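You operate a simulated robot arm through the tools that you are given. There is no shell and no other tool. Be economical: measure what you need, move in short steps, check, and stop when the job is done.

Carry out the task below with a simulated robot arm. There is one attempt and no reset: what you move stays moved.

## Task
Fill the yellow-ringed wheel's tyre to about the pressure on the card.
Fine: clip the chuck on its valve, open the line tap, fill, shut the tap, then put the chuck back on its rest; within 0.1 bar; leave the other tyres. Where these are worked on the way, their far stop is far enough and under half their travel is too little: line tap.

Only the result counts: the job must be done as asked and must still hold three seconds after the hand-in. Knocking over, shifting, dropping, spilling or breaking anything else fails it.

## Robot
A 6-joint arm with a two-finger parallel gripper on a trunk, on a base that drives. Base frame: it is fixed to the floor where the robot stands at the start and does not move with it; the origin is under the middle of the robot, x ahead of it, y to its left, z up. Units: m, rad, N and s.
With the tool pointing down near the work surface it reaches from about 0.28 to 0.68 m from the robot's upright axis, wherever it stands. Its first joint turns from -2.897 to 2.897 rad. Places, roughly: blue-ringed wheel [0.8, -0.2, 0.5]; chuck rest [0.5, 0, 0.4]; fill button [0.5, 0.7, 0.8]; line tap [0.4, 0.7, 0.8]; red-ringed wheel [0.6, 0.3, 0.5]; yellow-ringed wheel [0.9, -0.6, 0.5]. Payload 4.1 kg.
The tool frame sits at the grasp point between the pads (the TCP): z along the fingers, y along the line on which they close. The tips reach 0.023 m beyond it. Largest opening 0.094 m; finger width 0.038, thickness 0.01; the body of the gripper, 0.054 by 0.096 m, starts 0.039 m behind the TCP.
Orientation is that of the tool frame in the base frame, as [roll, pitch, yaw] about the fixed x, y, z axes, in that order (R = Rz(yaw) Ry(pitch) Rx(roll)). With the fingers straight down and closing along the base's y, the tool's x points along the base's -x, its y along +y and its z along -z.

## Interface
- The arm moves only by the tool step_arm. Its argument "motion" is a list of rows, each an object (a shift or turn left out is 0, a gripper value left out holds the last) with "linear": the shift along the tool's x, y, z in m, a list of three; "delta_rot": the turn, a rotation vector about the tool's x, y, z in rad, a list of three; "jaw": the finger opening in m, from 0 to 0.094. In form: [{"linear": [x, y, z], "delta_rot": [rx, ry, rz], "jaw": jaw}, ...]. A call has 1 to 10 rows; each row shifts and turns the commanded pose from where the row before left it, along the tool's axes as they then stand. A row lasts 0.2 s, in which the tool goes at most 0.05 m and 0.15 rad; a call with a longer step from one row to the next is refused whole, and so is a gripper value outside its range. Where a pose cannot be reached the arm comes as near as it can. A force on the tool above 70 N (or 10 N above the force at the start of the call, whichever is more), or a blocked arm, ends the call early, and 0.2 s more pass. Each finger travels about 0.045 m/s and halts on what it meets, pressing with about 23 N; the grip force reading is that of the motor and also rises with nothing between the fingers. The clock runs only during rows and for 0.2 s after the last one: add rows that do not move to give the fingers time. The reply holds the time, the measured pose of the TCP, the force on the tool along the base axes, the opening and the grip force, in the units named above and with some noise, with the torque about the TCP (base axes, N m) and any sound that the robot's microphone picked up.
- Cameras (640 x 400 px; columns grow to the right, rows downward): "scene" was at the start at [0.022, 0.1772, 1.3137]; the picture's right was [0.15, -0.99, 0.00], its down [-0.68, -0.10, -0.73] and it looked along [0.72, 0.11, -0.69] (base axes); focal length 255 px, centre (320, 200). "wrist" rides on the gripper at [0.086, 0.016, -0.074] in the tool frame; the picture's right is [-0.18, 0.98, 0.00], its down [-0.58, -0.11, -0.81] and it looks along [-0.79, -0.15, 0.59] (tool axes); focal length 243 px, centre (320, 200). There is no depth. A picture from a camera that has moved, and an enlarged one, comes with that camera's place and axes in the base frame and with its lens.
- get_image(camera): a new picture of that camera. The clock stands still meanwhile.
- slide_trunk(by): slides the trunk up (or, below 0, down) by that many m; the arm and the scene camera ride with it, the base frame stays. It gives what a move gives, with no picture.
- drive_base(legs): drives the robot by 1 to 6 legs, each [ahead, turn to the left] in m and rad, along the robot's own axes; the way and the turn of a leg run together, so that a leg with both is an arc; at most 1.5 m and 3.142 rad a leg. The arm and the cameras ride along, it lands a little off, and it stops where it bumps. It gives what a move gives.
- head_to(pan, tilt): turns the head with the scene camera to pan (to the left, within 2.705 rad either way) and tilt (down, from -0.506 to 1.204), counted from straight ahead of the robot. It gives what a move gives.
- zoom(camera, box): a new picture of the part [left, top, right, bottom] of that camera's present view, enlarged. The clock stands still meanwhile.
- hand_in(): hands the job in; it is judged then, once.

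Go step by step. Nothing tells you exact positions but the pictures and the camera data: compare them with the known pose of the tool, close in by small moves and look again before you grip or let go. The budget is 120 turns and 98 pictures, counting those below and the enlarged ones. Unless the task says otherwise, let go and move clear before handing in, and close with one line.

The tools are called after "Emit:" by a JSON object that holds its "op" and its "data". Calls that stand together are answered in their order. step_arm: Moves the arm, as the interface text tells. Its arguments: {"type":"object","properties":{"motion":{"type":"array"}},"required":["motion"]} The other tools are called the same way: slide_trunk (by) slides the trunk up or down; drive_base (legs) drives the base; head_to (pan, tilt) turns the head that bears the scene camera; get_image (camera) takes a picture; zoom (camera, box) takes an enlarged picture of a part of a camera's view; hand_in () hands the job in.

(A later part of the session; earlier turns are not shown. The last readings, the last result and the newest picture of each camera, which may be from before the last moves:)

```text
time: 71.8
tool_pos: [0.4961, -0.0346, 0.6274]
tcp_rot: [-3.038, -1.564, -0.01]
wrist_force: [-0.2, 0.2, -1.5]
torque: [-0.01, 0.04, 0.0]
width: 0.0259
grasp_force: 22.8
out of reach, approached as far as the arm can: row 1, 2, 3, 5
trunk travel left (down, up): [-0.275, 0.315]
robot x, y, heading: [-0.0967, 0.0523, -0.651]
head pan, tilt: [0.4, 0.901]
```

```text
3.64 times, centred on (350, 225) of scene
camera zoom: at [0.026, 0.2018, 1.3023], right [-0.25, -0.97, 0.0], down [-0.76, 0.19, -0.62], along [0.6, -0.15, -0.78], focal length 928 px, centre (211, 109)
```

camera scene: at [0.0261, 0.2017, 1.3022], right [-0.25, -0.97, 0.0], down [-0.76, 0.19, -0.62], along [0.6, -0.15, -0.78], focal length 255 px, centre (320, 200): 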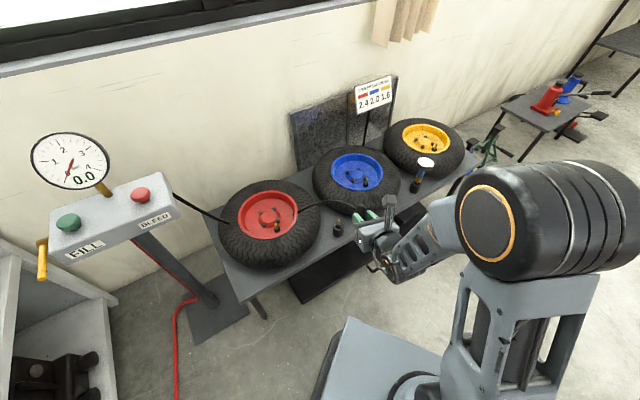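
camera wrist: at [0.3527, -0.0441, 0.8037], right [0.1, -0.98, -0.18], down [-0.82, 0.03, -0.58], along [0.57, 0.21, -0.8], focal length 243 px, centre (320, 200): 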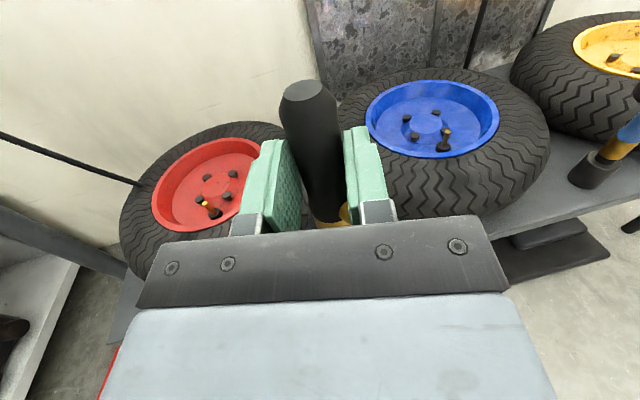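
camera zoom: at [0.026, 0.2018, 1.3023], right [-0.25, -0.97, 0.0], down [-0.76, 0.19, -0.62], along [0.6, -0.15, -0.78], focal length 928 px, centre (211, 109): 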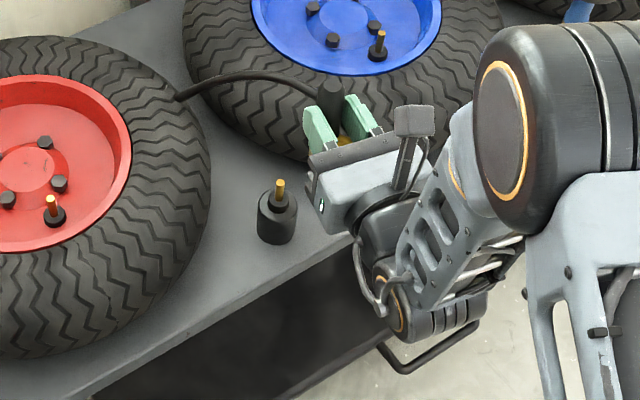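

The wrist joint limit wants the tool pointing more to the left relative to the arm. I'll rotate it about the vertical by 0.3 first.

Emit:
{"op": "step_arm", "data": {"motion": [{"linear": [0.02, 0, 0], "delta_rot": [0.15, 0, 0]}, {"delta_rot": [0.15, 0, 0]}, {}]}}

```text
time: 72.6
tool_pos: [0.4984, -0.035, 0.6468]
tcp_rot: [-2.736, -1.561, -0.012]
wrist_force: [0.7, 0.2, -0.6]
torque: [0.0, 0.02, 0.0]
width: 0.0258
grasp_force: 22.9
trunk travel left (down, up): [-0.275, 0.315]
robot x, y, heading: [-0.0987, 0.0516, -0.648]
head pan, tilt: [0.4, 0.901]
```

Emit:
{"op": "step_arm", "data": {"motion": [{"linear": [0, -0.0133, 0.0087]}, {"linear": [0, -0.013, 0.0087]}, {}]}}

Emit:
{"op": "zoom", "data": {"camera": "scene", "box": [280, 170, 420, 280]}}

Emit:
{"op": "get_image", "data": {"camera": "wrist"}}

```text
time: 73.4
tool_pos: [0.5039, -0.0036, 0.6464]
tcp_rot: [-2.771, -1.561, 0.024]
wrist_force: [-0.9, 0.0, -0.6]
torque: [-0.01, 0.02, -0.02]
width: 0.0263
grasp_force: 23.4
trunk travel left (down, up): [-0.275, 0.315]
robot x, y, heading: [-0.1007, 0.0535, -0.651]
head pan, tilt: [0.4, 0.901]
```

```text
3.64 times, centred on (350, 225) of scene
camera zoom: at [0.0263, 0.2018, 1.3022], right [-0.25, -0.97, 0.0], down [-0.76, 0.19, -0.62], along [0.6, -0.15, -0.78], focal length 928 px, centre (211, 109)
```

zoom: 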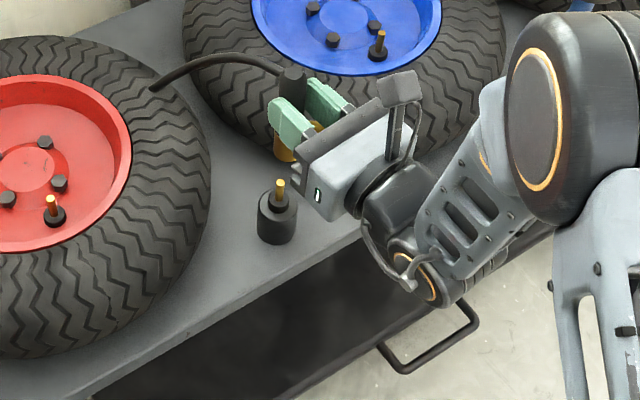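

```text
56 pictures are left
camera wrist: at [0.4432, -0.047, 0.7346], right [0.37, -0.91, -0.19], down [-0.79, -0.21, -0.57], along [0.48, 0.36, -0.8], focal length 243 px, centre (320, 200)
```

wrist: 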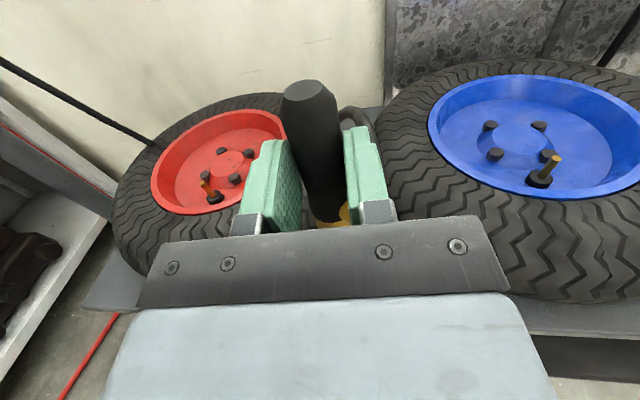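

Nearly aligned. A 2 mm correction, then a slow descent onto the stub with force monitoring.

Emit:
{"op": "step_arm", "data": {"motion": [{"linear": [0, -0.0012, 0.0022]}, {"linear": [-0.015, 0, 0]}, {"linear": [-0.015, 0, 0]}, {"linear": [-0.012, 0, 0]}]}}

Emit:
{"op": "zoom", "data": {"camera": "scene", "box": [310, 190, 380, 250]}}

```text
time: 74.4
tool_pos: [0.5052, -0.0029, 0.6054]
tcp_rot: [-2.827, -1.565, 0.076]
wrist_force: [0.9, -0.2, -2.1]
torque: [0.0, -0.02, -0.03]
width: 0.0258
grasp_force: 22.9
trunk travel left (down, up): [-0.275, 0.315]
robot x, y, heading: [-0.0999, 0.0536, -0.649]
head pan, tilt: [0.4, 0.901]
```

```text
6.67 times, centred on (345, 220) of scene
camera zoom: at [0.0262, 0.2018, 1.3022], right [-0.25, -0.97, 0.0], down [-0.76, 0.19, -0.62], along [0.6, -0.15, -0.78], focal length 1700 px, centre (153, 67)
```

zoom: 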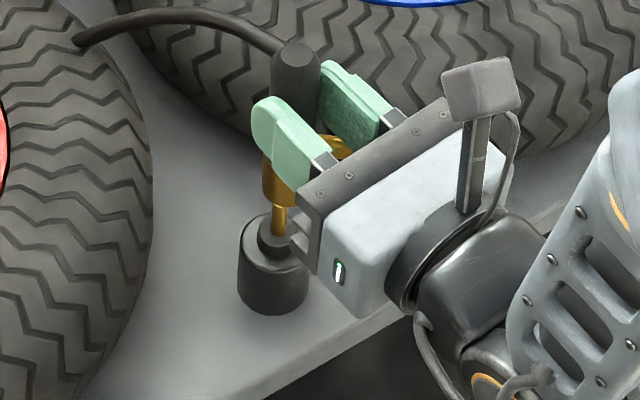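

Emit:
{"op": "step_arm", "data": {"motion": [{"linear": [-0.01, 0, 0]}, {"linear": [-0.01, 0, 0]}, {"linear": [-0.008, 0, 0]}]}}

Emit:
{"op": "zoom", "data": {"camera": "scene", "box": [310, 190, 380, 250]}}

```text
time: 75.2
tool_pos: [0.5049, -0.0013, 0.577]
tcp_rot: [-2.732, -1.566, -0.017]
wrist_force: [-1.2, -0.3, -1.0]
torque: [-0.01, 0.03, 0.01]
width: 0.026
grasp_force: 23.5
trunk travel left (down, up): [-0.275, 0.315]
robot x, y, heading: [-0.1034, 0.0566, -0.648]
head pan, tilt: [0.4, 0.901]
```

```text
6.67 times, centred on (345, 220) of scene
camera zoom: at [0.0262, 0.2018, 1.3022], right [-0.25, -0.97, 0.0], down [-0.76, 0.19, -0.62], along [0.6, -0.15, -0.78], focal length 1700 px, centre (153, 67)
```

zoom: 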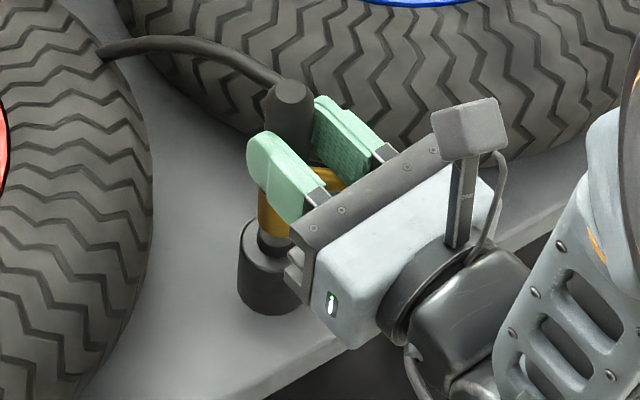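

It is threading onto the stem. I'll continue until it seats.

Emit:
{"op": "step_arm", "data": {"motion": [{"linear": [-0.006, 0, 0]}, {"linear": [-0.006, 0, 0]}, {"linear": [-0.005, 0, 0]}]}}

Emit:
{"op": "zoom", "data": {"camera": "scene", "box": [310, 190, 380, 250]}}

```text
time: 76.0
tool_pos: [0.5034, -0.0011, 0.5585]
tcp_rot: [-2.741, -1.563, -0.007]
wrist_force: [-5.5, 2.3, 1.0]
torque: [0.18, 0.35, 0.11]
width: 0.0261
grasp_force: 22.9
trunk travel left (down, up): [-0.275, 0.315]
robot x, y, heading: [-0.1018, 0.0518, -0.643]
head pan, tilt: [0.4, 0.901]
```

```text
6.67 times, centred on (345, 220) of scene
camera zoom: at [0.0258, 0.202, 1.3022], right [-0.25, -0.97, 0.0], down [-0.76, 0.19, -0.62], along [0.6, -0.15, -0.78], focal length 1700 px, centre (153, 67)
```

zoom: 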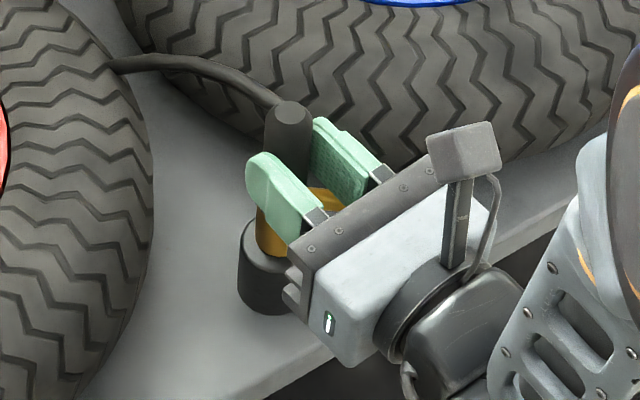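

Emit:
{"op": "step_arm", "data": {"motion": [{"linear": [-0.004, 0, 0]}, {"linear": [-0.003, 0, 0]}]}}

```text
time: 76.6
tool_pos: [0.5029, -0.001, 0.5541]
tcp_rot: [-2.777, -1.563, 0.029]
wrist_force: [-8.7, 4.0, 2.0]
torque: [0.22, 0.45, 0.11]
width: 0.026
grasp_force: 22.5
trunk travel left (down, up): [-0.275, 0.315]
robot x, y, heading: [-0.0976, 0.0526, -0.646]
head pan, tilt: [0.4, 0.901]
```

It is seated with a small lateral load, so I'll release and back straight out.

Emit:
{"op": "step_arm", "data": {"motion": [{"jaw": 0.08}, {}, {}, {}, {"linear": [0, 0, -0.04]}, {"linear": [0, 0, -0.04]}, {"linear": [0.03, 0, -0.03]}]}}

Emit:
{"op": "get_image", "data": {"camera": "scene"}}

Emit:
{"op": "zoom", "data": {"camera": "scene", "box": [310, 190, 380, 250]}}

```text
time: 78.2
tool_pos: [0.404, -0.0421, 0.5844]
tcp_rot: [-2.773, -1.562, 0.023]
wrist_force: [0.3, 0.2, -0.1]
torque: [-0.01, -0.05, 0.0]
width: 0.08
grasp_force: 0.1
trunk travel left (down, up): [-0.275, 0.315]
robot x, y, heading: [-0.0967, 0.0511, -0.649]
head pan, tilt: [0.4, 0.901]
```

```text
52 pictures are left
camera scene: at [0.0264, 0.2018, 1.3021], right [-0.25, -0.97, 0.0], down [-0.76, 0.19, -0.62], along [0.6, -0.15, -0.78], focal length 255 px, centre (320, 200)
```

scene: 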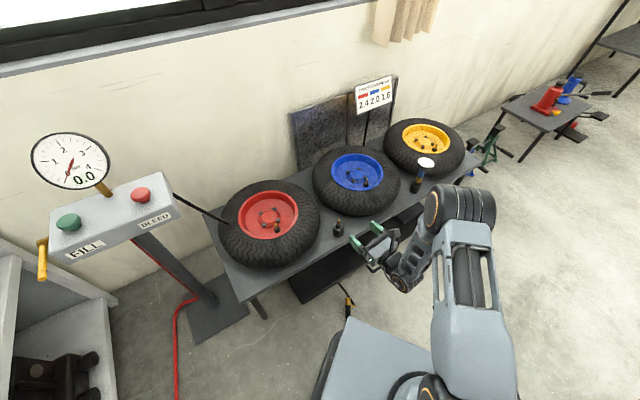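

```text
6.67 times, centred on (345, 220) of scene
camera zoom: at [0.0264, 0.2018, 1.3021], right [-0.25, -0.97, 0.0], down [-0.76, 0.19, -0.62], along [0.6, -0.15, -0.78], focal length 1700 px, centre (153, 67)
```

zoom: 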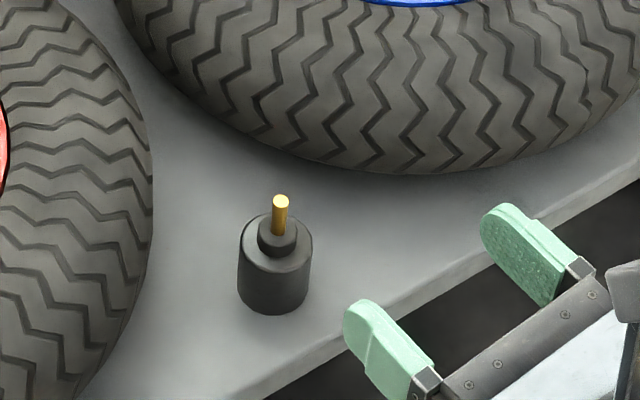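

The chuck wasn't on the stem: it sat in front of the stub and fell again. The contact force, the first grip's width and its offset all say the stub is really near (0.535, 0.002), about 17 mm further than my sight estimate. I'll find the chuck on the floor.

Emit:
{"op": "step_arm", "data": {"motion": [{"linear": [0.04, 0, -0.02]}, {"linear": [0.04, 0, -0.02]}, {"linear": [0.03, 0, 0]}]}}

Emit:
{"op": "zoom", "data": {"camera": "scene", "box": [310, 270, 390, 330]}}

```text
time: 79.0
tool_pos: [0.3669, -0.0568, 0.6952]
tcp_rot: [-2.682, -1.562, -0.065]
wrist_force: [0.0, -0.9, -0.9]
torque: [0.02, 0.03, -0.02]
width: 0.0798
grasp_force: 0.1
trunk travel left (down, up): [-0.275, 0.315]
robot x, y, heading: [-0.1, 0.0553, -0.646]
head pan, tilt: [0.4, 0.901]
```

```text
6.67 times, centred on (350, 300) of scene
camera zoom: at [0.0262, 0.2016, 1.3022], right [-0.25, -0.97, 0.0], down [-0.76, 0.19, -0.62], along [0.6, -0.15, -0.78], focal length 1700 px, centre (120, -467)
```

zoom: 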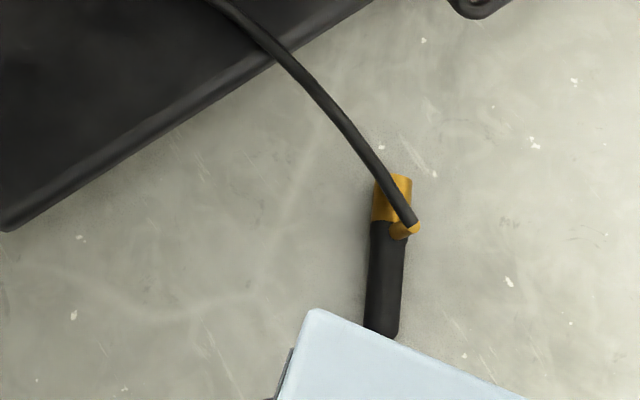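

The chuck now lies from brass end (0.370, -0.095) to black end (0.268, -0.048). I'll bring the gripper back to pointing down, yaw it to match, and back the base up slightly for clearance.

Emit:
{"op": "drive_base", "data": {"legs": [[-0.06, 0]]}}

Emit:
{"op": "step_arm", "data": {"motion": [{"delta_rot": [0, -0.145, 0]}, {"delta_rot": [0, -0.145, 0]}, {"delta_rot": [0, -0.145, 0]}, {"delta_rot": [0, -0.145, 0]}, {"delta_rot": [0, -0.145, 0]}, {"delta_rot": [0, -0.145, 0]}, {"delta_rot": [0, -0.145, 0]}, {"delta_rot": [0, -0.145, 0]}, {"delta_rot": [0, -0.145, 0]}, {"delta_rot": [0, -0.145, 0]}]}}

Emit:
{"op": "step_arm", "data": {"motion": [{"delta_rot": [0, -0.11, 0]}, {"delta_rot": [0, 0, -0.145]}, {"delta_rot": [0, 0, -0.145]}, {"delta_rot": [0, 0, -0.145]}, {"delta_rot": [0, 0, -0.145]}, {"delta_rot": [0, 0, -0.145]}, {"delta_rot": [0, 0, -0.145]}, {"delta_rot": [0, 0, -0.145]}, {"delta_rot": [0, 0, -0.145]}]}}

Emit:
{"op": "step_arm", "data": {"motion": [{"delta_rot": [0, 0, -0.145]}, {"delta_rot": [0, 0, -0.145]}, {"delta_rot": [0, 0, -0.145]}, {"delta_rot": [0, 0, -0.145]}, {"delta_rot": [0, 0, -0.145]}, {"delta_rot": [0, 0, -0.145]}, {"delta_rot": [0, 0, -0.145]}, {"delta_rot": [0, 0, -0.145]}]}}

Emit:
{"op": "slide_trunk", "data": {"by": -0.27}}

```text
time: 79.9
tool_pos: [0.3198, -0.0216, 0.6943]
tcp_rot: [-2.738, -1.561, -0.014]
wrist_force: [-0.1, -1.0, -0.1]
torque: [-0.01, -0.03, -0.02]
width: 0.08
grasp_force: 0.2
trunk travel left (down, up): [-0.275, 0.315]
robot x, y, heading: [-0.1499, 0.0887, -0.646]
head pan, tilt: [0.4, 0.901]
```

```text
time: 82.1
tool_pos: [0.3187, -0.0213, 0.6957]
tcp_rot: [-3.141, -0.11, 0.391]
wrist_force: [0.7, -0.4, 0.6]
torque: [0.0, -0.01, -0.02]
width: 0.08
grasp_force: 0.0
trunk travel left (down, up): [-0.275, 0.315]
robot x, y, heading: [-0.1492, 0.095, -0.647]
head pan, tilt: [0.4, 0.901]
```

```text
time: 84.1
tool_pos: [0.318, -0.0202, 0.6943]
tcp_rot: [3.139, -0.003, 1.553]
wrist_force: [0.0, 0.9, 0.6]
torque: [0.03, 0.0, 0.02]
width: 0.08
grasp_force: 0.2
trunk travel left (down, up): [-0.275, 0.315]
robot x, y, heading: [-0.149, 0.0844, -0.648]
head pan, tilt: [0.4, 0.901]
```

```text
time: 85.9
tool_pos: [0.3198, -0.0209, 0.6948]
tcp_rot: [3.138, -0.001, 2.716]
wrist_force: [0.6, 0.6, 0.6]
torque: [0.01, 0.01, 0.0]
width: 0.08
grasp_force: 0.1
trunk travel left (down, up): [-0.275, 0.315]
robot x, y, heading: [-0.1489, 0.0915, -0.652]
head pan, tilt: [0.4, 0.901]
```

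```text
time: 88.7
tool_pos: [0.3191, -0.0222, 0.424]
tcp_rot: [3.138, -0.001, 2.713]
wrist_force: [0.5, 0.0, 0.0]
torque: [0.02, 0.02, -0.03]
width: 0.0798
grasp_force: 0.1
trunk travel left (down, up): [-0.005, 0.585]
robot x, y, heading: [-0.1489, 0.0875, -0.648]
head pan, tilt: [0.4, 0.901]
```

Emit:
{"op": "step_arm", "data": {"motion": [{"linear": [-0.003, -0.011, 0.035]}, {"linear": [-0.003, -0.011, 0.035]}, {"linear": [-0.002, -0.011, 0.035]}, {"linear": [-0.002, -0.0107, 0.035]}, {"linear": [0, 0, 0.04]}, {"linear": [0, 0, 0.04]}, {"linear": [0, 0, 0.04]}, {"linear": [0, 0, 0.04]}]}}

Emit:
{"op": "get_image", "data": {"camera": "wrist"}}

Emit:
{"op": "zoom", "data": {"camera": "scene", "box": [280, 220, 440, 340]}}

```text
time: 90.5
tool_pos: [0.3112, -0.064, 0.1263]
tcp_rot: [3.135, 0.001, 2.712]
wrist_force: [1.0, 0.4, 0.3]
torque: [0.01, 0.01, -0.01]
width: 0.08
grasp_force: 0.1
trunk travel left (down, up): [-0.005, 0.585]
robot x, y, heading: [-0.1485, 0.0941, -0.648]
head pan, tilt: [0.4, 0.901]
```

```text
49 pictures are left
camera wrist: at [0.2401, -0.0142, 0.2004], right [0.58, 0.82, 0.0], down [0.48, -0.34, 0.81], along [0.66, -0.46, -0.59], focal length 243 px, centre (320, 200)
```

wrist: 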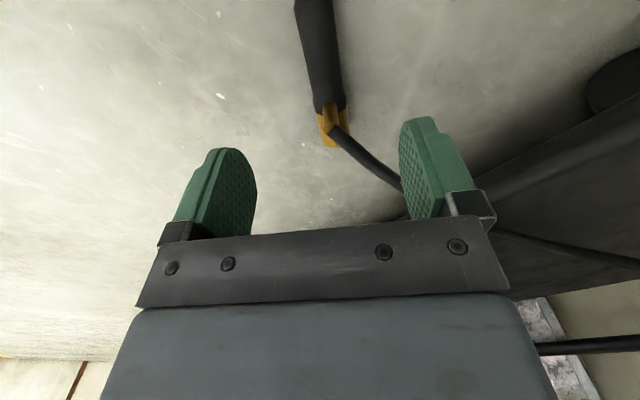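

```text
3.33 times, centred on (360, 280) of scene
camera zoom: at [-0.0225, 0.2384, 1.0323], right [-0.25, -0.97, 0.0], down [-0.76, 0.19, -0.62], along [0.6, -0.15, -0.78], focal length 850 px, centre (187, -67)
```

zoom: 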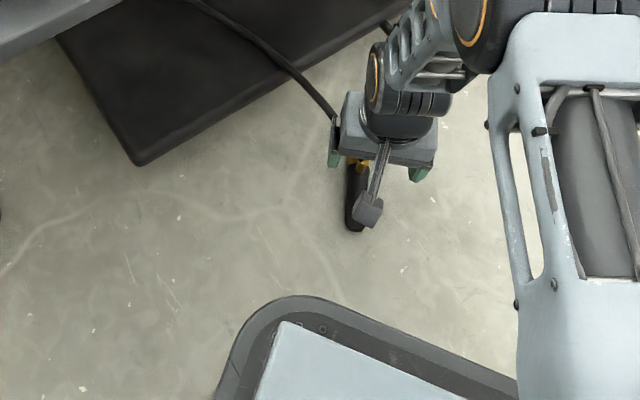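

Emit:
{"op": "step_arm", "data": {"motion": [{"linear": [0, 0, 0.035]}, {"linear": [0, 0, 0.035]}, {"linear": [0, 0, 0.0285]}, {"jaw": 0.0}, {}, {}, {}, {}, {}]}}

Emit:
{"op": "get_image", "data": {"camera": "wrist"}}

```text
time: 92.5
tool_pos: [0.3115, -0.0638, 0.027]
tcp_rot: [3.138, -0.001, 2.712]
wrist_force: [-0.3, 0.5, 0.9]
torque: [-0.02, 0.02, -0.02]
width: 0.0263
grasp_force: 23.0
trunk travel left (down, up): [-0.005, 0.585]
robot x, y, heading: [-0.1492, 0.0853, -0.646]
head pan, tilt: [0.4, 0.901]
```

```text
47 pictures are left
camera wrist: at [0.2402, -0.0124, 0.1012], right [0.58, 0.82, 0.0], down [0.48, -0.34, 0.81], along [0.66, -0.46, -0.59], focal length 243 px, centre (320, 200)
```

wrist: 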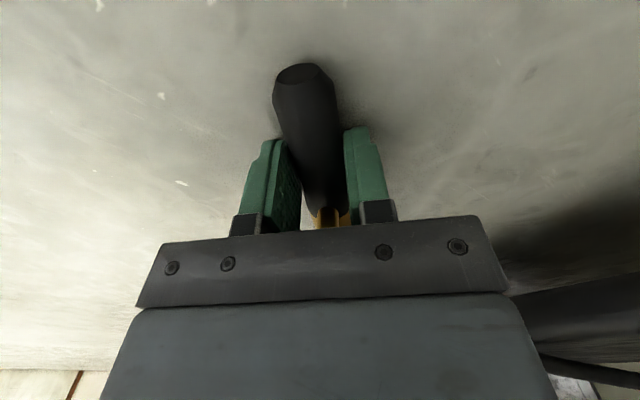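

Gripped at 0.026 again. I'll lift, raise the trunk, yaw round to 0.4 and tilt forward as before.

Emit:
{"op": "step_arm", "data": {"motion": [{"linear": [0, 0, -0.03]}, {"linear": [0, 0, -0.04]}, {"linear": [0, 0, -0.045]}, {"linear": [0, 0, -0.045]}, {"linear": [0, 0, -0.045]}, {"linear": [0, 0, -0.045]}, {"linear": [0, 0, -0.045]}, {"linear": [0, 0, -0.045]}, {"linear": [0, 0, -0.045]}]}}

Emit:
{"op": "slide_trunk", "data": {"by": 0.27}}

Emit:
{"op": "step_arm", "data": {"motion": [{"delta_rot": [0, 0, 0.1445]}, {"delta_rot": [0, 0, 0.1445]}, {"delta_rot": [0, 0, 0.1445]}, {"delta_rot": [0, 0, 0.1445]}, {"delta_rot": [0, 0, 0.1445]}, {"delta_rot": [0, 0, 0.1445]}, {"delta_rot": [0, 0, 0.1445]}, {"delta_rot": [0, 0, 0.1445]}]}}

Emit:
{"op": "step_arm", "data": {"motion": [{"delta_rot": [0, 0, 0.1445]}, {"delta_rot": [0, 0, 0.1445]}, {"delta_rot": [0, 0, 0.1445]}, {"delta_rot": [0, 0, 0.1445]}, {"delta_rot": [0, 0, 0.1445]}, {"delta_rot": [0, 0, 0.1445]}, {"delta_rot": [0, 0, 0.1445]}, {"delta_rot": [0, 0, 0.1445]}]}}

Emit:
{"op": "step_arm", "data": {"motion": [{"linear": [0.02, 0, 0], "delta_rot": [0, 0.14, 0]}, {"delta_rot": [0, 0.14, 0]}, {"delta_rot": [0, 0.14, 0]}, {"delta_rot": [0, 0.14, 0]}, {"delta_rot": [0, 0.14, 0]}, {"delta_rot": [0, 0.14, 0]}, {"delta_rot": [0, 0.14, 0]}, {"delta_rot": [0, 0.14, 0]}, {"delta_rot": [0, 0.14, 0]}, {"delta_rot": [0, 0.14, 0]}]}}

```text
time: 94.5
tool_pos: [0.3082, -0.064, 0.4128]
tcp_rot: [3.138, -0.002, 2.71]
wrist_force: [0.0, -0.4, -1.5]
torque: [-0.01, 0.03, 0.0]
width: 0.0262
grasp_force: 23.2
trunk travel left (down, up): [-0.005, 0.585]
robot x, y, heading: [-0.1483, 0.0898, -0.65]
head pan, tilt: [0.4, 0.901]
```

```text
time: 97.2
tool_pos: [0.309, -0.0646, 0.683]
tcp_rot: [3.139, 0.0, 2.713]
wrist_force: [-0.8, 0.1, -2.0]
torque: [0.01, 0.01, 0.04]
width: 0.0263
grasp_force: 23.0
trunk travel left (down, up): [-0.275, 0.315]
robot x, y, heading: [-0.1501, 0.0862, -0.648]
head pan, tilt: [0.4, 0.901]
```

```text
time: 99.0
tool_pos: [0.3085, -0.064, 0.682]
tcp_rot: [3.141, -0.003, 1.553]
wrist_force: [0.7, 0.8, -1.0]
torque: [0.03, 0.02, 0.02]
width: 0.0262
grasp_force: 23.3
trunk travel left (down, up): [-0.275, 0.315]
robot x, y, heading: [-0.1521, 0.0891, -0.645]
head pan, tilt: [0.4, 0.901]
```

```text
time: 100.8
tool_pos: [0.309, -0.0643, 0.6821]
tcp_rot: [-3.137, -0.004, 0.396]
wrist_force: [-0.3, -0.4, -1.2]
torque: [-0.02, 0.01, -0.02]
width: 0.0261
grasp_force: 23.3
trunk travel left (down, up): [-0.275, 0.315]
robot x, y, heading: [-0.1484, 0.0894, -0.648]
head pan, tilt: [0.4, 0.901]
```

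```text
time: 103.0
tool_pos: [0.3275, -0.0565, 0.6829]
tcp_rot: [-3.126, -1.404, 0.384]
wrist_force: [0.0, 0.6, -1.3]
torque: [0.04, 0.04, 0.0]
width: 0.0262
grasp_force: 23.2
trunk travel left (down, up): [-0.275, 0.315]
robot x, y, heading: [-0.1487, 0.088, -0.646]
head pan, tilt: [0.4, 0.901]
```

Emit:
{"op": "step_arm", "data": {"motion": [{"delta_rot": [0, 0.084, 0]}, {"delta_rot": [0, 0.083, 0]}, {"linear": [0, 0.0055, 0.04]}, {"linear": [0, 0.0055, 0.04]}, {"linear": [0, 0.0055, 0.04]}, {"linear": [0, 0.0055, 0.04]}, {"linear": [0, 0.0053, 0.0396]}, {"linear": [-0.04, 0, 0]}, {}]}}

Emit:
{"op": "zoom", "data": {"camera": "scene", "box": [290, 170, 400, 270]}}

```text
time: 105.0
tool_pos: [0.5209, -0.0037, 0.6429]
tcp_rot: [-1.89, -1.567, -0.852]
wrist_force: [0.7, 0.4, -1.0]
torque: [0.03, -0.02, -0.02]
width: 0.0263
grasp_force: 23.1
trunk travel left (down, up): [-0.275, 0.315]
robot x, y, heading: [-0.1497, 0.0928, -0.648]
head pan, tilt: [0.4, 0.901]
```

```text
4.00 times, centred on (345, 220) of scene
camera zoom: at [-0.0221, 0.2384, 1.3022], right [-0.25, -0.97, 0.0], down [-0.76, 0.19, -0.62], along [0.6, -0.15, -0.78], focal length 1020 px, centre (220, 120)
```

zoom: 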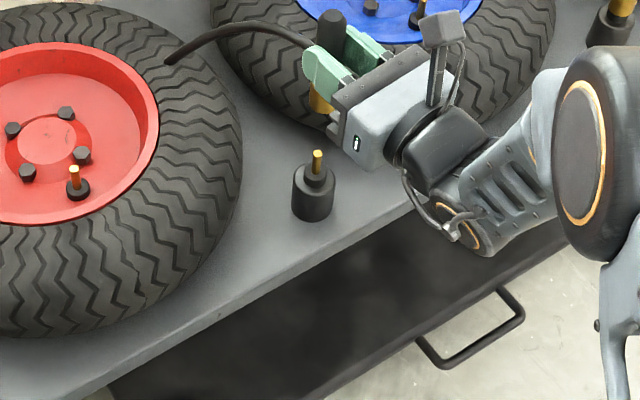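

Emit:
{"op": "step_arm", "data": {"motion": [{"linear": [-0.015, 0.003, -0.001]}, {"linear": [-0.015, 0, 0]}, {}]}}

Emit:
{"op": "zoom", "data": {"camera": "scene", "box": [315, 180, 375, 230]}}

```text
time: 105.8
tool_pos: [0.5212, -0.0082, 0.6127]
tcp_rot: [-2.063, -1.567, -0.679]
wrist_force: [0.1, 0.0, -0.6]
torque: [-0.01, 0.03, 0.03]
width: 0.0263
grasp_force: 22.7
trunk travel left (down, up): [-0.275, 0.315]
robot x, y, heading: [-0.1485, 0.0932, -0.643]
head pan, tilt: [0.4, 0.901]
```

```text
8.00 times, centred on (345, 205) of scene
camera zoom: at [-0.0221, 0.2384, 1.3022], right [-0.25, -0.97, 0.0], down [-0.76, 0.19, -0.62], along [0.6, -0.15, -0.78], focal length 2040 px, centre (120, 160)
```

zoom: 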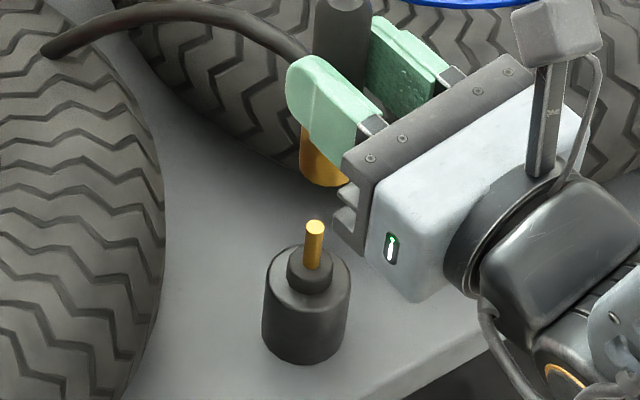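

Reconciling all views, the bench top is really near z≈0.42, which puts the stub tip at about (0.534, -0.002, 0.507). The chuck is about 0.035 above it and lined up, so I'll descend in stages.

Emit:
{"op": "step_arm", "data": {"motion": [{"linear": [-0.012, 0, 0]}, {"linear": [-0.012, 0, 0]}, {}]}}

Emit:
{"op": "zoom", "data": {"camera": "scene", "box": [315, 180, 375, 230]}}

```text
time: 106.6
tool_pos: [0.52, -0.0075, 0.588]
tcp_rot: [-1.862, -1.567, -0.879]
wrist_force: [-0.6, 0.9, -1.4]
torque: [0.02, -0.01, 0.0]
width: 0.026
grasp_force: 22.9
trunk travel left (down, up): [-0.275, 0.315]
robot x, y, heading: [-0.1513, 0.0904, -0.649]
head pan, tilt: [0.4, 0.901]
```

```text
8.00 times, centred on (345, 205) of scene
camera zoom: at [-0.0221, 0.2384, 1.3022], right [-0.25, -0.97, 0.0], down [-0.76, 0.19, -0.62], along [0.6, -0.15, -0.78], focal length 2040 px, centre (120, 160)
```

zoom: 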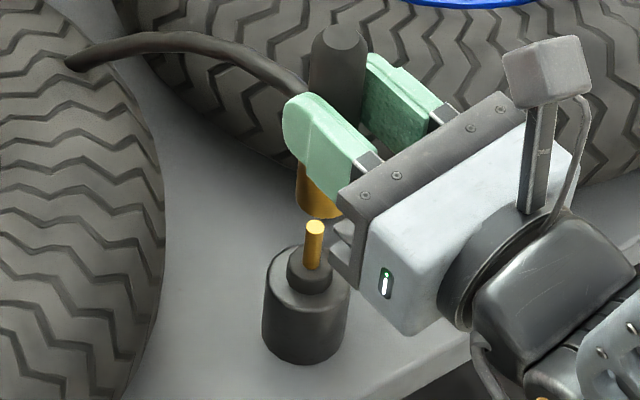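

The camera now agrees with the tool pose: chuck axis (0.533, -0.002), with the stub tip on the same line about 0.02 below. I'll continue down in small steps while watching lateral force.

Emit:
{"op": "step_arm", "data": {"motion": [{"linear": [-0.01, 0, 0]}, {"linear": [-0.01, 0, 0]}, {"linear": [-0.008, 0, 0]}, {}]}}

Emit:
{"op": "zoom", "data": {"camera": "scene", "box": [315, 180, 375, 230]}}

```text
time: 107.6
tool_pos: [0.5213, -0.0079, 0.5594]
tcp_rot: [-1.953, -1.567, -0.789]
wrist_force: [0.7, 0.3, -1.0]
torque: [-0.03, 0.03, 0.05]
width: 0.0264
grasp_force: 23.0
trunk travel left (down, up): [-0.275, 0.315]
robot x, y, heading: [-0.1456, 0.0849, -0.648]
head pan, tilt: [0.4, 0.901]
```

```text
8.00 times, centred on (345, 205) of scene
camera zoom: at [-0.0221, 0.2384, 1.3022], right [-0.25, -0.97, 0.0], down [-0.76, 0.19, -0.62], along [0.6, -0.15, -0.78], focal length 2040 px, centre (120, 160)
```

zoom: 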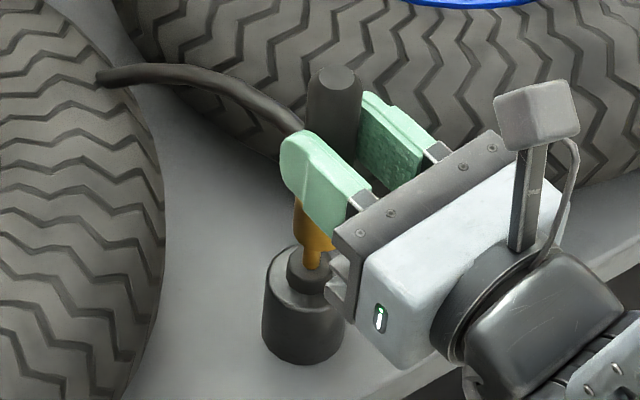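

Emit:
{"op": "step_arm", "data": {"motion": [{"linear": [-0.007, 0, 0]}, {"linear": [-0.007, 0, 0]}, {"linear": [-0.006, 0, 0]}, {}]}}

Emit:
{"op": "zoom", "data": {"camera": "scene", "box": [315, 180, 375, 230]}}

```text
time: 108.6
tool_pos: [0.5211, -0.0082, 0.5403]
tcp_rot: [-1.974, -1.567, -0.769]
wrist_force: [-1.3, -1.0, -1.1]
torque: [-0.01, 0.04, 0.03]
width: 0.0261
grasp_force: 23.5
trunk travel left (down, up): [-0.275, 0.315]
robot x, y, heading: [-0.1495, 0.0881, -0.649]
head pan, tilt: [0.4, 0.901]
```

```text
8.00 times, centred on (345, 205) of scene
camera zoom: at [-0.0221, 0.2384, 1.3022], right [-0.25, -0.97, 0.0], down [-0.76, 0.19, -0.62], along [0.6, -0.15, -0.78], focal length 2040 px, centre (120, 160)
```

zoom: 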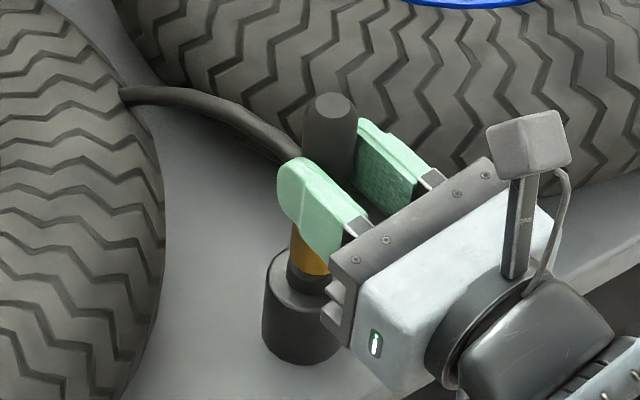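

Emit:
{"op": "step_arm", "data": {"motion": [{"linear": [-0.004, 0, 0]}, {"linear": [-0.004, 0, 0]}, {}]}}

```text
time: 109.4
tool_pos: [0.5216, -0.0069, 0.5324]
tcp_rot: [-2.004, -1.565, -0.736]
wrist_force: [-0.2, -0.5, -0.4]
torque: [-0.05, 0.0, 0.01]
width: 0.0261
grasp_force: 23.5
trunk travel left (down, up): [-0.275, 0.315]
robot x, y, heading: [-0.1534, 0.0874, -0.647]
head pan, tilt: [0.4, 0.901]
```

Emit:
{"op": "step_arm", "data": {"motion": [{"linear": [-0.004, 0, 0]}, {"linear": [-0.004, 0, 0]}, {}]}}

Emit:
{"op": "zoom", "data": {"camera": "scene", "box": [315, 180, 375, 230]}}

```text
time: 110.2
tool_pos: [0.5221, -0.0094, 0.5273]
tcp_rot: [-0.143, -1.566, -2.6]
wrist_force: [4.4, -4.9, 15.7]
torque: [0.06, -0.39, -0.11]
width: 0.0264
grasp_force: 22.9
trunk travel left (down, up): [-0.275, 0.315]
robot x, y, heading: [-0.1473, 0.0879, -0.648]
head pan, tilt: [0.4, 0.901]
```

```text
8.00 times, centred on (345, 205) of scene
camera zoom: at [-0.0234, 0.2383, 1.3025], right [-0.25, -0.97, 0.0], down [-0.76, 0.19, -0.62], along [0.6, -0.15, -0.78], focal length 2040 px, centre (120, 160)
```

zoom: 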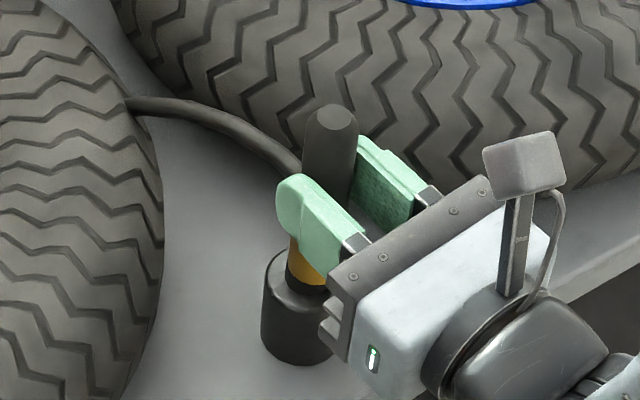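

Vertical contact at 15 N and the chuck sits on the stub. I'll release, then check that it stays before withdrawing.

Emit:
{"op": "step_arm", "data": {"motion": [{"linear": [0.001, 0, 0]}, {"jaw": 0.06}, {}, {}]}}

Emit:
{"op": "zoom", "data": {"camera": "scene", "box": [315, 180, 375, 230]}}

```text
time: 111.2
tool_pos: [0.5209, -0.0067, 0.5244]
tcp_rot: [-2.079, -1.566, -0.662]
wrist_force: [-0.9, -0.2, -0.6]
torque: [0.0, -0.03, 0.02]
width: 0.0599
grasp_force: 0.1
trunk travel left (down, up): [-0.275, 0.315]
robot x, y, heading: [-0.151, 0.0884, -0.648]
head pan, tilt: [0.4, 0.901]
```

```text
8.00 times, centred on (345, 205) of scene
camera zoom: at [-0.0223, 0.2384, 1.3022], right [-0.25, -0.97, 0.0], down [-0.76, 0.19, -0.62], along [0.6, -0.15, -0.78], focal length 2040 px, centre (120, 160)
```

zoom: 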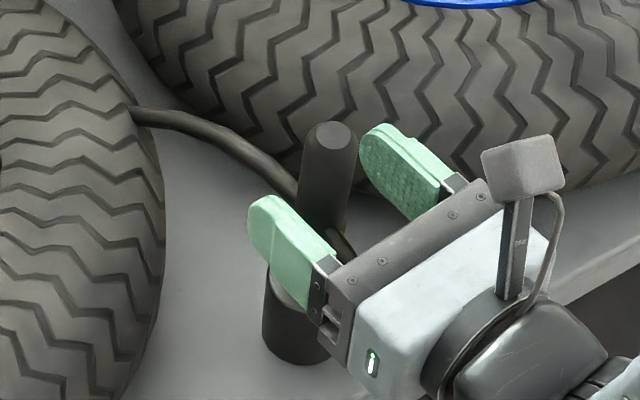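

The chuck stands on its rest. I'll withdraw, bring the gripper back to pointing down, and regrip from the top.

Emit:
{"op": "step_arm", "data": {"motion": [{"linear": [0, 0, -0.04]}, {"linear": [0, 0, -0.04]}, {"linear": [0.03, 0, -0.03]}, {"linear": [0.045, 0, 0]}, {"linear": [0.045, 0, 0]}, {"linear": [0.045, 0, 0]}, {"delta_rot": [0, -0.14, 0]}, {"delta_rot": [0, -0.14, 0]}, {"delta_rot": [0, -0.14, 0]}, {"delta_rot": [0, -0.14, 0]}]}}

Emit:
{"op": "step_arm", "data": {"motion": [{"delta_rot": [0, -0.145, 0]}, {"delta_rot": [0, -0.145, 0]}, {"delta_rot": [0, -0.145, 0]}, {"delta_rot": [0, -0.145, 0]}, {"delta_rot": [0, -0.145, 0]}, {"delta_rot": [0, -0.145, 0]}, {"delta_rot": [0, -0.14, 0]}, {"delta_rot": [0, 0, -0.145]}, {"delta_rot": [0, 0, -0.145]}, {"delta_rot": [0, 0, -0.145]}]}}

Emit:
{"op": "step_arm", "data": {"motion": [{"delta_rot": [0, 0, -0.145]}, {"delta_rot": [0, 0, -0.145]}, {"delta_rot": [0, 0, -0.145]}, {"delta_rot": [0, 0, -0.145]}, {"delta_rot": [0, 0, -0.145]}, {"delta_rot": [0, 0, -0.145]}, {"delta_rot": [0, 0, -0.145]}, {"delta_rot": [0, 0, -0.145]}, {"delta_rot": [0, 0, -0.145]}, {"delta_rot": [0, 0, -0.145]}]}}

Emit:
{"op": "step_arm", "data": {"motion": [{"delta_rot": [0, 0, -0.145]}, {"delta_rot": [0, 0, -0.145]}, {"delta_rot": [0, 0, -0.145]}, {"delta_rot": [0, 0, -0.145]}, {"delta_rot": [0, 0, -0.145]}, {}]}}

Emit:
{"op": "get_image", "data": {"camera": "scene"}}

```text
time: 113.4
tool_pos: [0.4197, -0.0504, 0.6905]
tcp_rot: [-3.135, -1.008, 0.394]
wrist_force: [0.7, 0.7, 0.8]
torque: [-0.04, 0.01, 0.02]
width: 0.06
grasp_force: 0.1
trunk travel left (down, up): [-0.275, 0.315]
robot x, y, heading: [-0.1498, 0.0944, -0.645]
head pan, tilt: [0.4, 0.901]
```

```text
time: 115.6
tool_pos: [0.4203, -0.051, 0.6886]
tcp_rot: [-3.138, 0.0, 0.837]
wrist_force: [0.3, -0.2, -0.8]
torque: [0.0, -0.01, -0.01]
width: 0.0599
grasp_force: 0.0
trunk travel left (down, up): [-0.275, 0.315]
robot x, y, heading: [-0.1494, 0.0887, -0.647]
head pan, tilt: [0.4, 0.901]
```

```text
time: 117.8
tool_pos: [0.4209, -0.051, 0.6896]
tcp_rot: [-3.141, -0.002, 2.289]
wrist_force: [-0.1, -0.8, 0.1]
torque: [0.0, 0.01, 0.01]
width: 0.0604
grasp_force: 0.0
trunk travel left (down, up): [-0.275, 0.315]
robot x, y, heading: [-0.1505, 0.0884, -0.648]
head pan, tilt: [0.4, 0.901]
```

```text
time: 119.2
tool_pos: [0.421, -0.05, 0.6909]
tcp_rot: [3.139, -0.002, 3.011]
wrist_force: [0.4, -1.1, -0.4]
torque: [0.0, 0.02, -0.02]
width: 0.0599
grasp_force: 0.1
trunk travel left (down, up): [-0.275, 0.315]
robot x, y, heading: [-0.1494, 0.0894, -0.646]
head pan, tilt: [0.4, 0.901]
```

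```text
39 pictures are left
camera scene: at [-0.0223, 0.2384, 1.3022], right [-0.25, -0.97, 0.0], down [-0.76, 0.19, -0.62], along [0.6, -0.15, -0.78], focal length 255 px, centre (320, 200)
```

scene: 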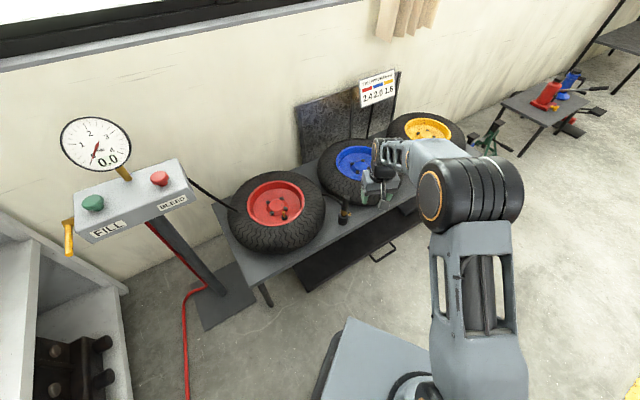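

The chuck is back on its rest. The rest is slightly beyond top-down reach, so I'll move 0.1 ahead and turn to face the bench.

Emit:
{"op": "drive_base", "data": {"legs": [[0.12, 0], [0, 0.65]]}}

```text
time: 122.2
tool_pos: [0.4879, 0.2433, 0.6903]
tcp_rot: [3.14, -0.001, -2.631]
wrist_force: [-1.2, 1.2, 0.2]
torque: [0.0, -0.02, 0.02]
width: 0.06
grasp_force: 0.0
trunk travel left (down, up): [-0.275, 0.315]
robot x, y, heading: [-0.0488, 0.011, -0.008]
head pan, tilt: [0.4, 0.901]
```

Emit:
{"op": "step_arm", "data": {"motion": [{"linear": [0.0135, -0.0395, 0]}, {"linear": [0.0135, -0.0395, 0]}, {"linear": [0.0135, -0.0395, 0]}, {"linear": [0.0135, -0.0395, 0]}, {"linear": [0.0135, -0.0395, 0]}, {"linear": [0.0135, -0.0393, 0]}, {"delta_rot": [0, 0, 0.1275]}, {"delta_rot": [0, 0, 0.1275]}, {"delta_rot": [0, 0, 0.1275]}, {"delta_rot": [0, 0, 0.1275]}]}}

Emit:
{"op": "get_image", "data": {"camera": "wrist"}}

```text
time: 124.4
tool_pos: [0.5329, -0.0039, 0.6894]
tcp_rot: [3.14, -0.005, 3.137]
wrist_force: [0.1, -0.5, -0.7]
torque: [-0.03, 0.03, -0.03]
width: 0.06
grasp_force: 0.1
trunk travel left (down, up): [-0.275, 0.315]
robot x, y, heading: [-0.0519, 0.0115, -0.01]
head pan, tilt: [0.4, 0.901]
```

```text
38 pictures are left
camera wrist: at [0.4472, 0.013, 0.7642], right [0.19, 0.98, 0.0], down [0.58, -0.11, 0.8], along [0.79, -0.15, -0.59], focal length 243 px, centre (320, 200)
```

wrist: 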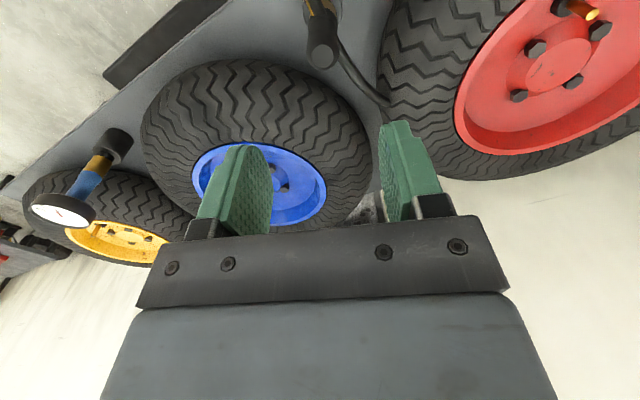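

Emit:
{"op": "step_arm", "data": {"motion": [{"linear": [0.001, 0.002, 0.04]}, {"linear": [0.001, 0, 0.04]}, {"linear": [0, 0, 0.04]}, {"linear": [0, 0, 0.02]}, {}]}}

Emit:
{"op": "zoom", "data": {"camera": "wrist", "box": [220, 10, 420, 240]}}

```text
time: 125.6
tool_pos: [0.5303, 0.0006, 0.549]
tcp_rot: [3.139, -0.004, 3.141]
wrist_force: [-0.2, -0.6, 0.3]
torque: [0.02, -0.02, -0.02]
width: 0.06
grasp_force: 0.0
trunk travel left (down, up): [-0.275, 0.315]
robot x, y, heading: [-0.0509, 0.0168, -0.007]
head pan, tilt: [0.4, 0.901]
```

```text
1.74 times, centred on (320, 125) of wrist
camera zoom: at [0.4454, 0.0159, 0.6236], right [0.18, 0.98, 0.0], down [0.58, -0.11, 0.8], along [0.79, -0.15, -0.59], focal length 422 px, centre (320, 330)
```

zoom: 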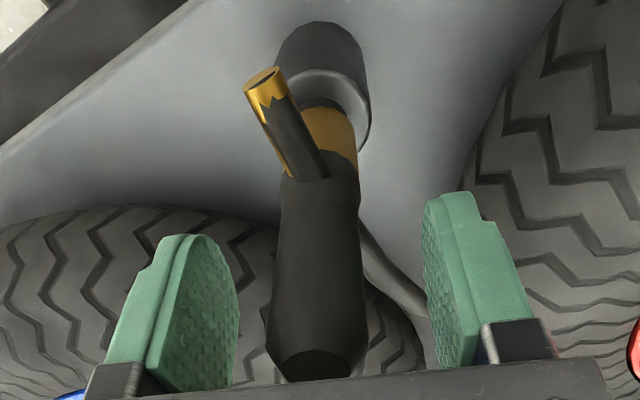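

The chuck is deep between the fingers and centred. I'll lower 7 mm more and close.

Emit:
{"op": "step_arm", "data": {"motion": [{"linear": [0, -0.001, 0.007]}, {"jaw": 0.0}, {}, {}, {}, {}]}}

Emit:
{"op": "zoom", "data": {"camera": "wrist", "box": [220, 10, 420, 240]}}

```text
time: 127.0
tool_pos: [0.5305, -0.0011, 0.5434]
tcp_rot: [3.138, -0.003, -3.141]
wrist_force: [0.4, 0.0, 1.2]
torque: [0.02, -0.02, 0.0]
width: 0.026
grasp_force: 23.2
trunk travel left (down, up): [-0.275, 0.315]
robot x, y, heading: [-0.0548, 0.0157, -0.008]
head pan, tilt: [0.4, 0.901]
```

```text
1.74 times, centred on (320, 125) of wrist
camera zoom: at [0.4449, 0.0154, 0.6175], right [0.18, 0.98, 0.0], down [0.58, -0.11, 0.8], along [0.79, -0.15, -0.59], focal length 422 px, centre (320, 330)
```

zoom: 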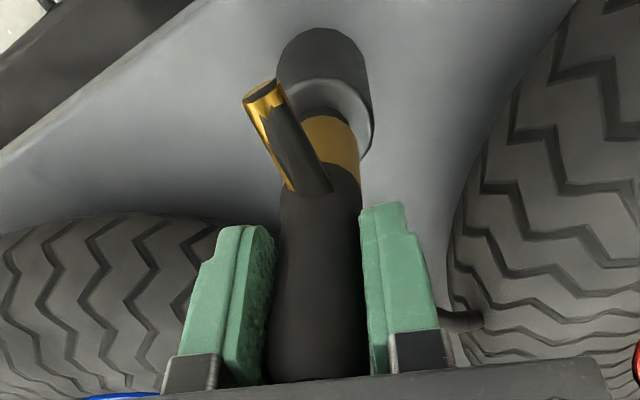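

A solid full-diameter grip (0.026) with the seated TCP at (0.5305, -0.001, 0.5434). I'll lift 0.08 and record where the stub shows in the wrist view, as a template for mating with the valve.

Emit:
{"op": "step_arm", "data": {"motion": [{"linear": [0, 0, -0.02]}, {"linear": [0, 0, -0.03]}, {"linear": [0, 0, -0.03]}, {}]}}

Emit:
{"op": "zoom", "data": {"camera": "wrist", "box": [220, 0, 420, 125]}}

```text
time: 128.0
tool_pos: [0.5314, -0.0018, 0.6237]
tcp_rot: [3.141, -0.004, 3.14]
wrist_force: [0.2, -0.2, -1.6]
torque: [0.05, 0.0, 0.03]
width: 0.0256
grasp_force: 23.0
trunk travel left (down, up): [-0.275, 0.315]
robot x, y, heading: [-0.0509, 0.0189, -0.008]
head pan, tilt: [0.4, 0.901]
```

```text
3.20 times, centred on (320, 62) of wrist
camera zoom: at [0.4455, 0.0141, 0.6983], right [0.18, 0.98, 0.0], down [0.58, -0.11, 0.8], along [0.79, -0.15, -0.59], focal length 776 px, centre (320, 640)
```

zoom: 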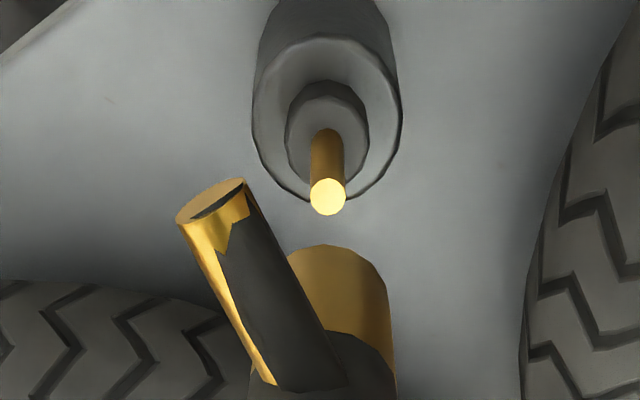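

Template recorded: the stub tip lies directly under the TCP, 0.039 below it when seated. I'll raise and retract the chuck, then drive to the yellow wheel in checked stages.

Emit:
{"op": "step_arm", "data": {"motion": [{"linear": [0, 0, -0.045]}, {"linear": [0, 0, -0.045]}, {"linear": [0.02, 0, -0.04]}, {"linear": [0.03, 0, -0.035]}, {"linear": [0.045, 0, 0]}, {"linear": [0.045, 0, 0]}, {"linear": [0.04, 0, 0]}]}}

Emit:
{"op": "drive_base", "data": {"legs": [[0, 1.993]]}}

Emit:
{"op": "drive_base", "data": {"legs": [[-0.829, 0]]}}

Emit:
{"op": "drive_base", "data": {"legs": [[0, -0.85], [0, -0.85]]}}

```text
time: 129.6
tool_pos: [0.3486, -0.0024, 0.7902]
tcp_rot: [3.14, -0.003, 3.14]
wrist_force: [1.0, 0.2, -2.1]
torque: [0.01, 0.03, -0.01]
width: 0.0262
grasp_force: 23.1
trunk travel left (down, up): [-0.275, 0.315]
robot x, y, heading: [-0.0486, 0.0145, -0.006]
head pan, tilt: [0.4, 0.901]
```

```text
time: 134.8
tool_pos: [-0.1985, 0.3888, 0.7912]
tcp_rot: [3.14, -0.004, -1.149]
wrist_force: [0.3, -0.4, -1.5]
torque: [-0.01, 0.01, 0.0]
width: 0.0258
grasp_force: 22.9
trunk travel left (down, up): [-0.275, 0.315]
robot x, y, heading: [-0.0506, 0.0162, 1.986]
head pan, tilt: [0.4, 0.901]
```

```text
time: 139.2
tool_pos: [0.133, -0.3619, 0.7898]
tcp_rot: [3.141, -0.004, -1.153]
wrist_force: [-1.2, -0.1, -1.7]
torque: [-0.02, 0.0, 0.01]
width: 0.0261
grasp_force: 23.0
trunk travel left (down, up): [-0.275, 0.315]
robot x, y, heading: [0.2798, -0.7349, 1.984]
head pan, tilt: [0.4, 0.901]
```

```text
time: 144.0
tool_pos: [0.6695, -0.6453, 0.7913]
tcp_rot: [3.141, -0.005, -2.868]
wrist_force: [0.5, 0.2, -1.8]
torque: [0.01, -0.04, 0.03]
width: 0.0256
grasp_force: 23.3
trunk travel left (down, up): [-0.275, 0.315]
robot x, y, heading: [0.2759, -0.736, 0.267]
head pan, tilt: [0.4, 0.901]
```

The grip held through the drive. Now a wrist view of the yellow valve.

Emit:
{"op": "get_image", "data": {"camera": "wrist"}}

Emit:
{"op": "head_to", "data": {"pan": -0.1, "tilt": 0.9}}

Emit:
{"op": "get_image", "data": {"camera": "scene"}}

```text
34 pictures are left
camera wrist: at [0.5822, -0.6535, 0.8651], right [-0.09, 1.0, 0.0], down [0.59, 0.05, 0.8], along [0.8, 0.07, -0.59], focal length 243 px, centre (320, 200)
```

wrist: 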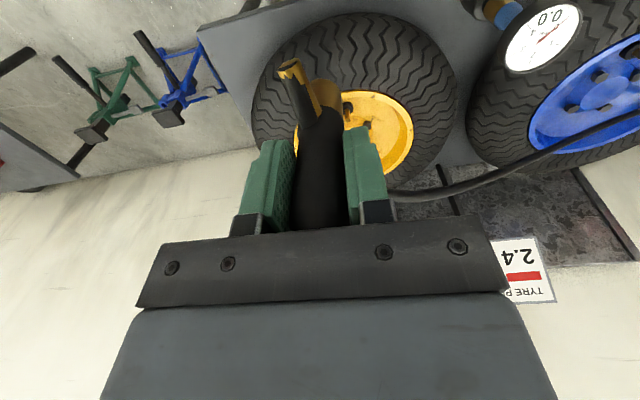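

```text
time: 144.9
tool_pos: [0.6689, -0.6446, 0.7899]
tcp_rot: [3.14, -0.004, -2.869]
wrist_force: [-0.4, -0.3, -1.0]
torque: [0.02, 0.04, -0.03]
width: 0.0259
grasp_force: 23.0
trunk travel left (down, up): [-0.275, 0.315]
robot x, y, heading: [0.2795, -0.7334, 0.267]
head pan, tilt: [-0.099, 0.901]
```

```text
33 pictures are left
camera scene: at [0.2513, -0.5806, 1.3022], right [0.17, -0.99, 0.0], down [-0.77, -0.13, -0.62], along [0.61, 0.1, -0.78], focal length 255 px, centre (320, 200)
```

scene: 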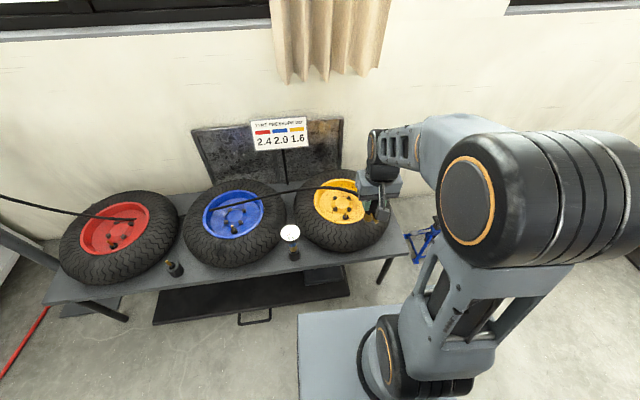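

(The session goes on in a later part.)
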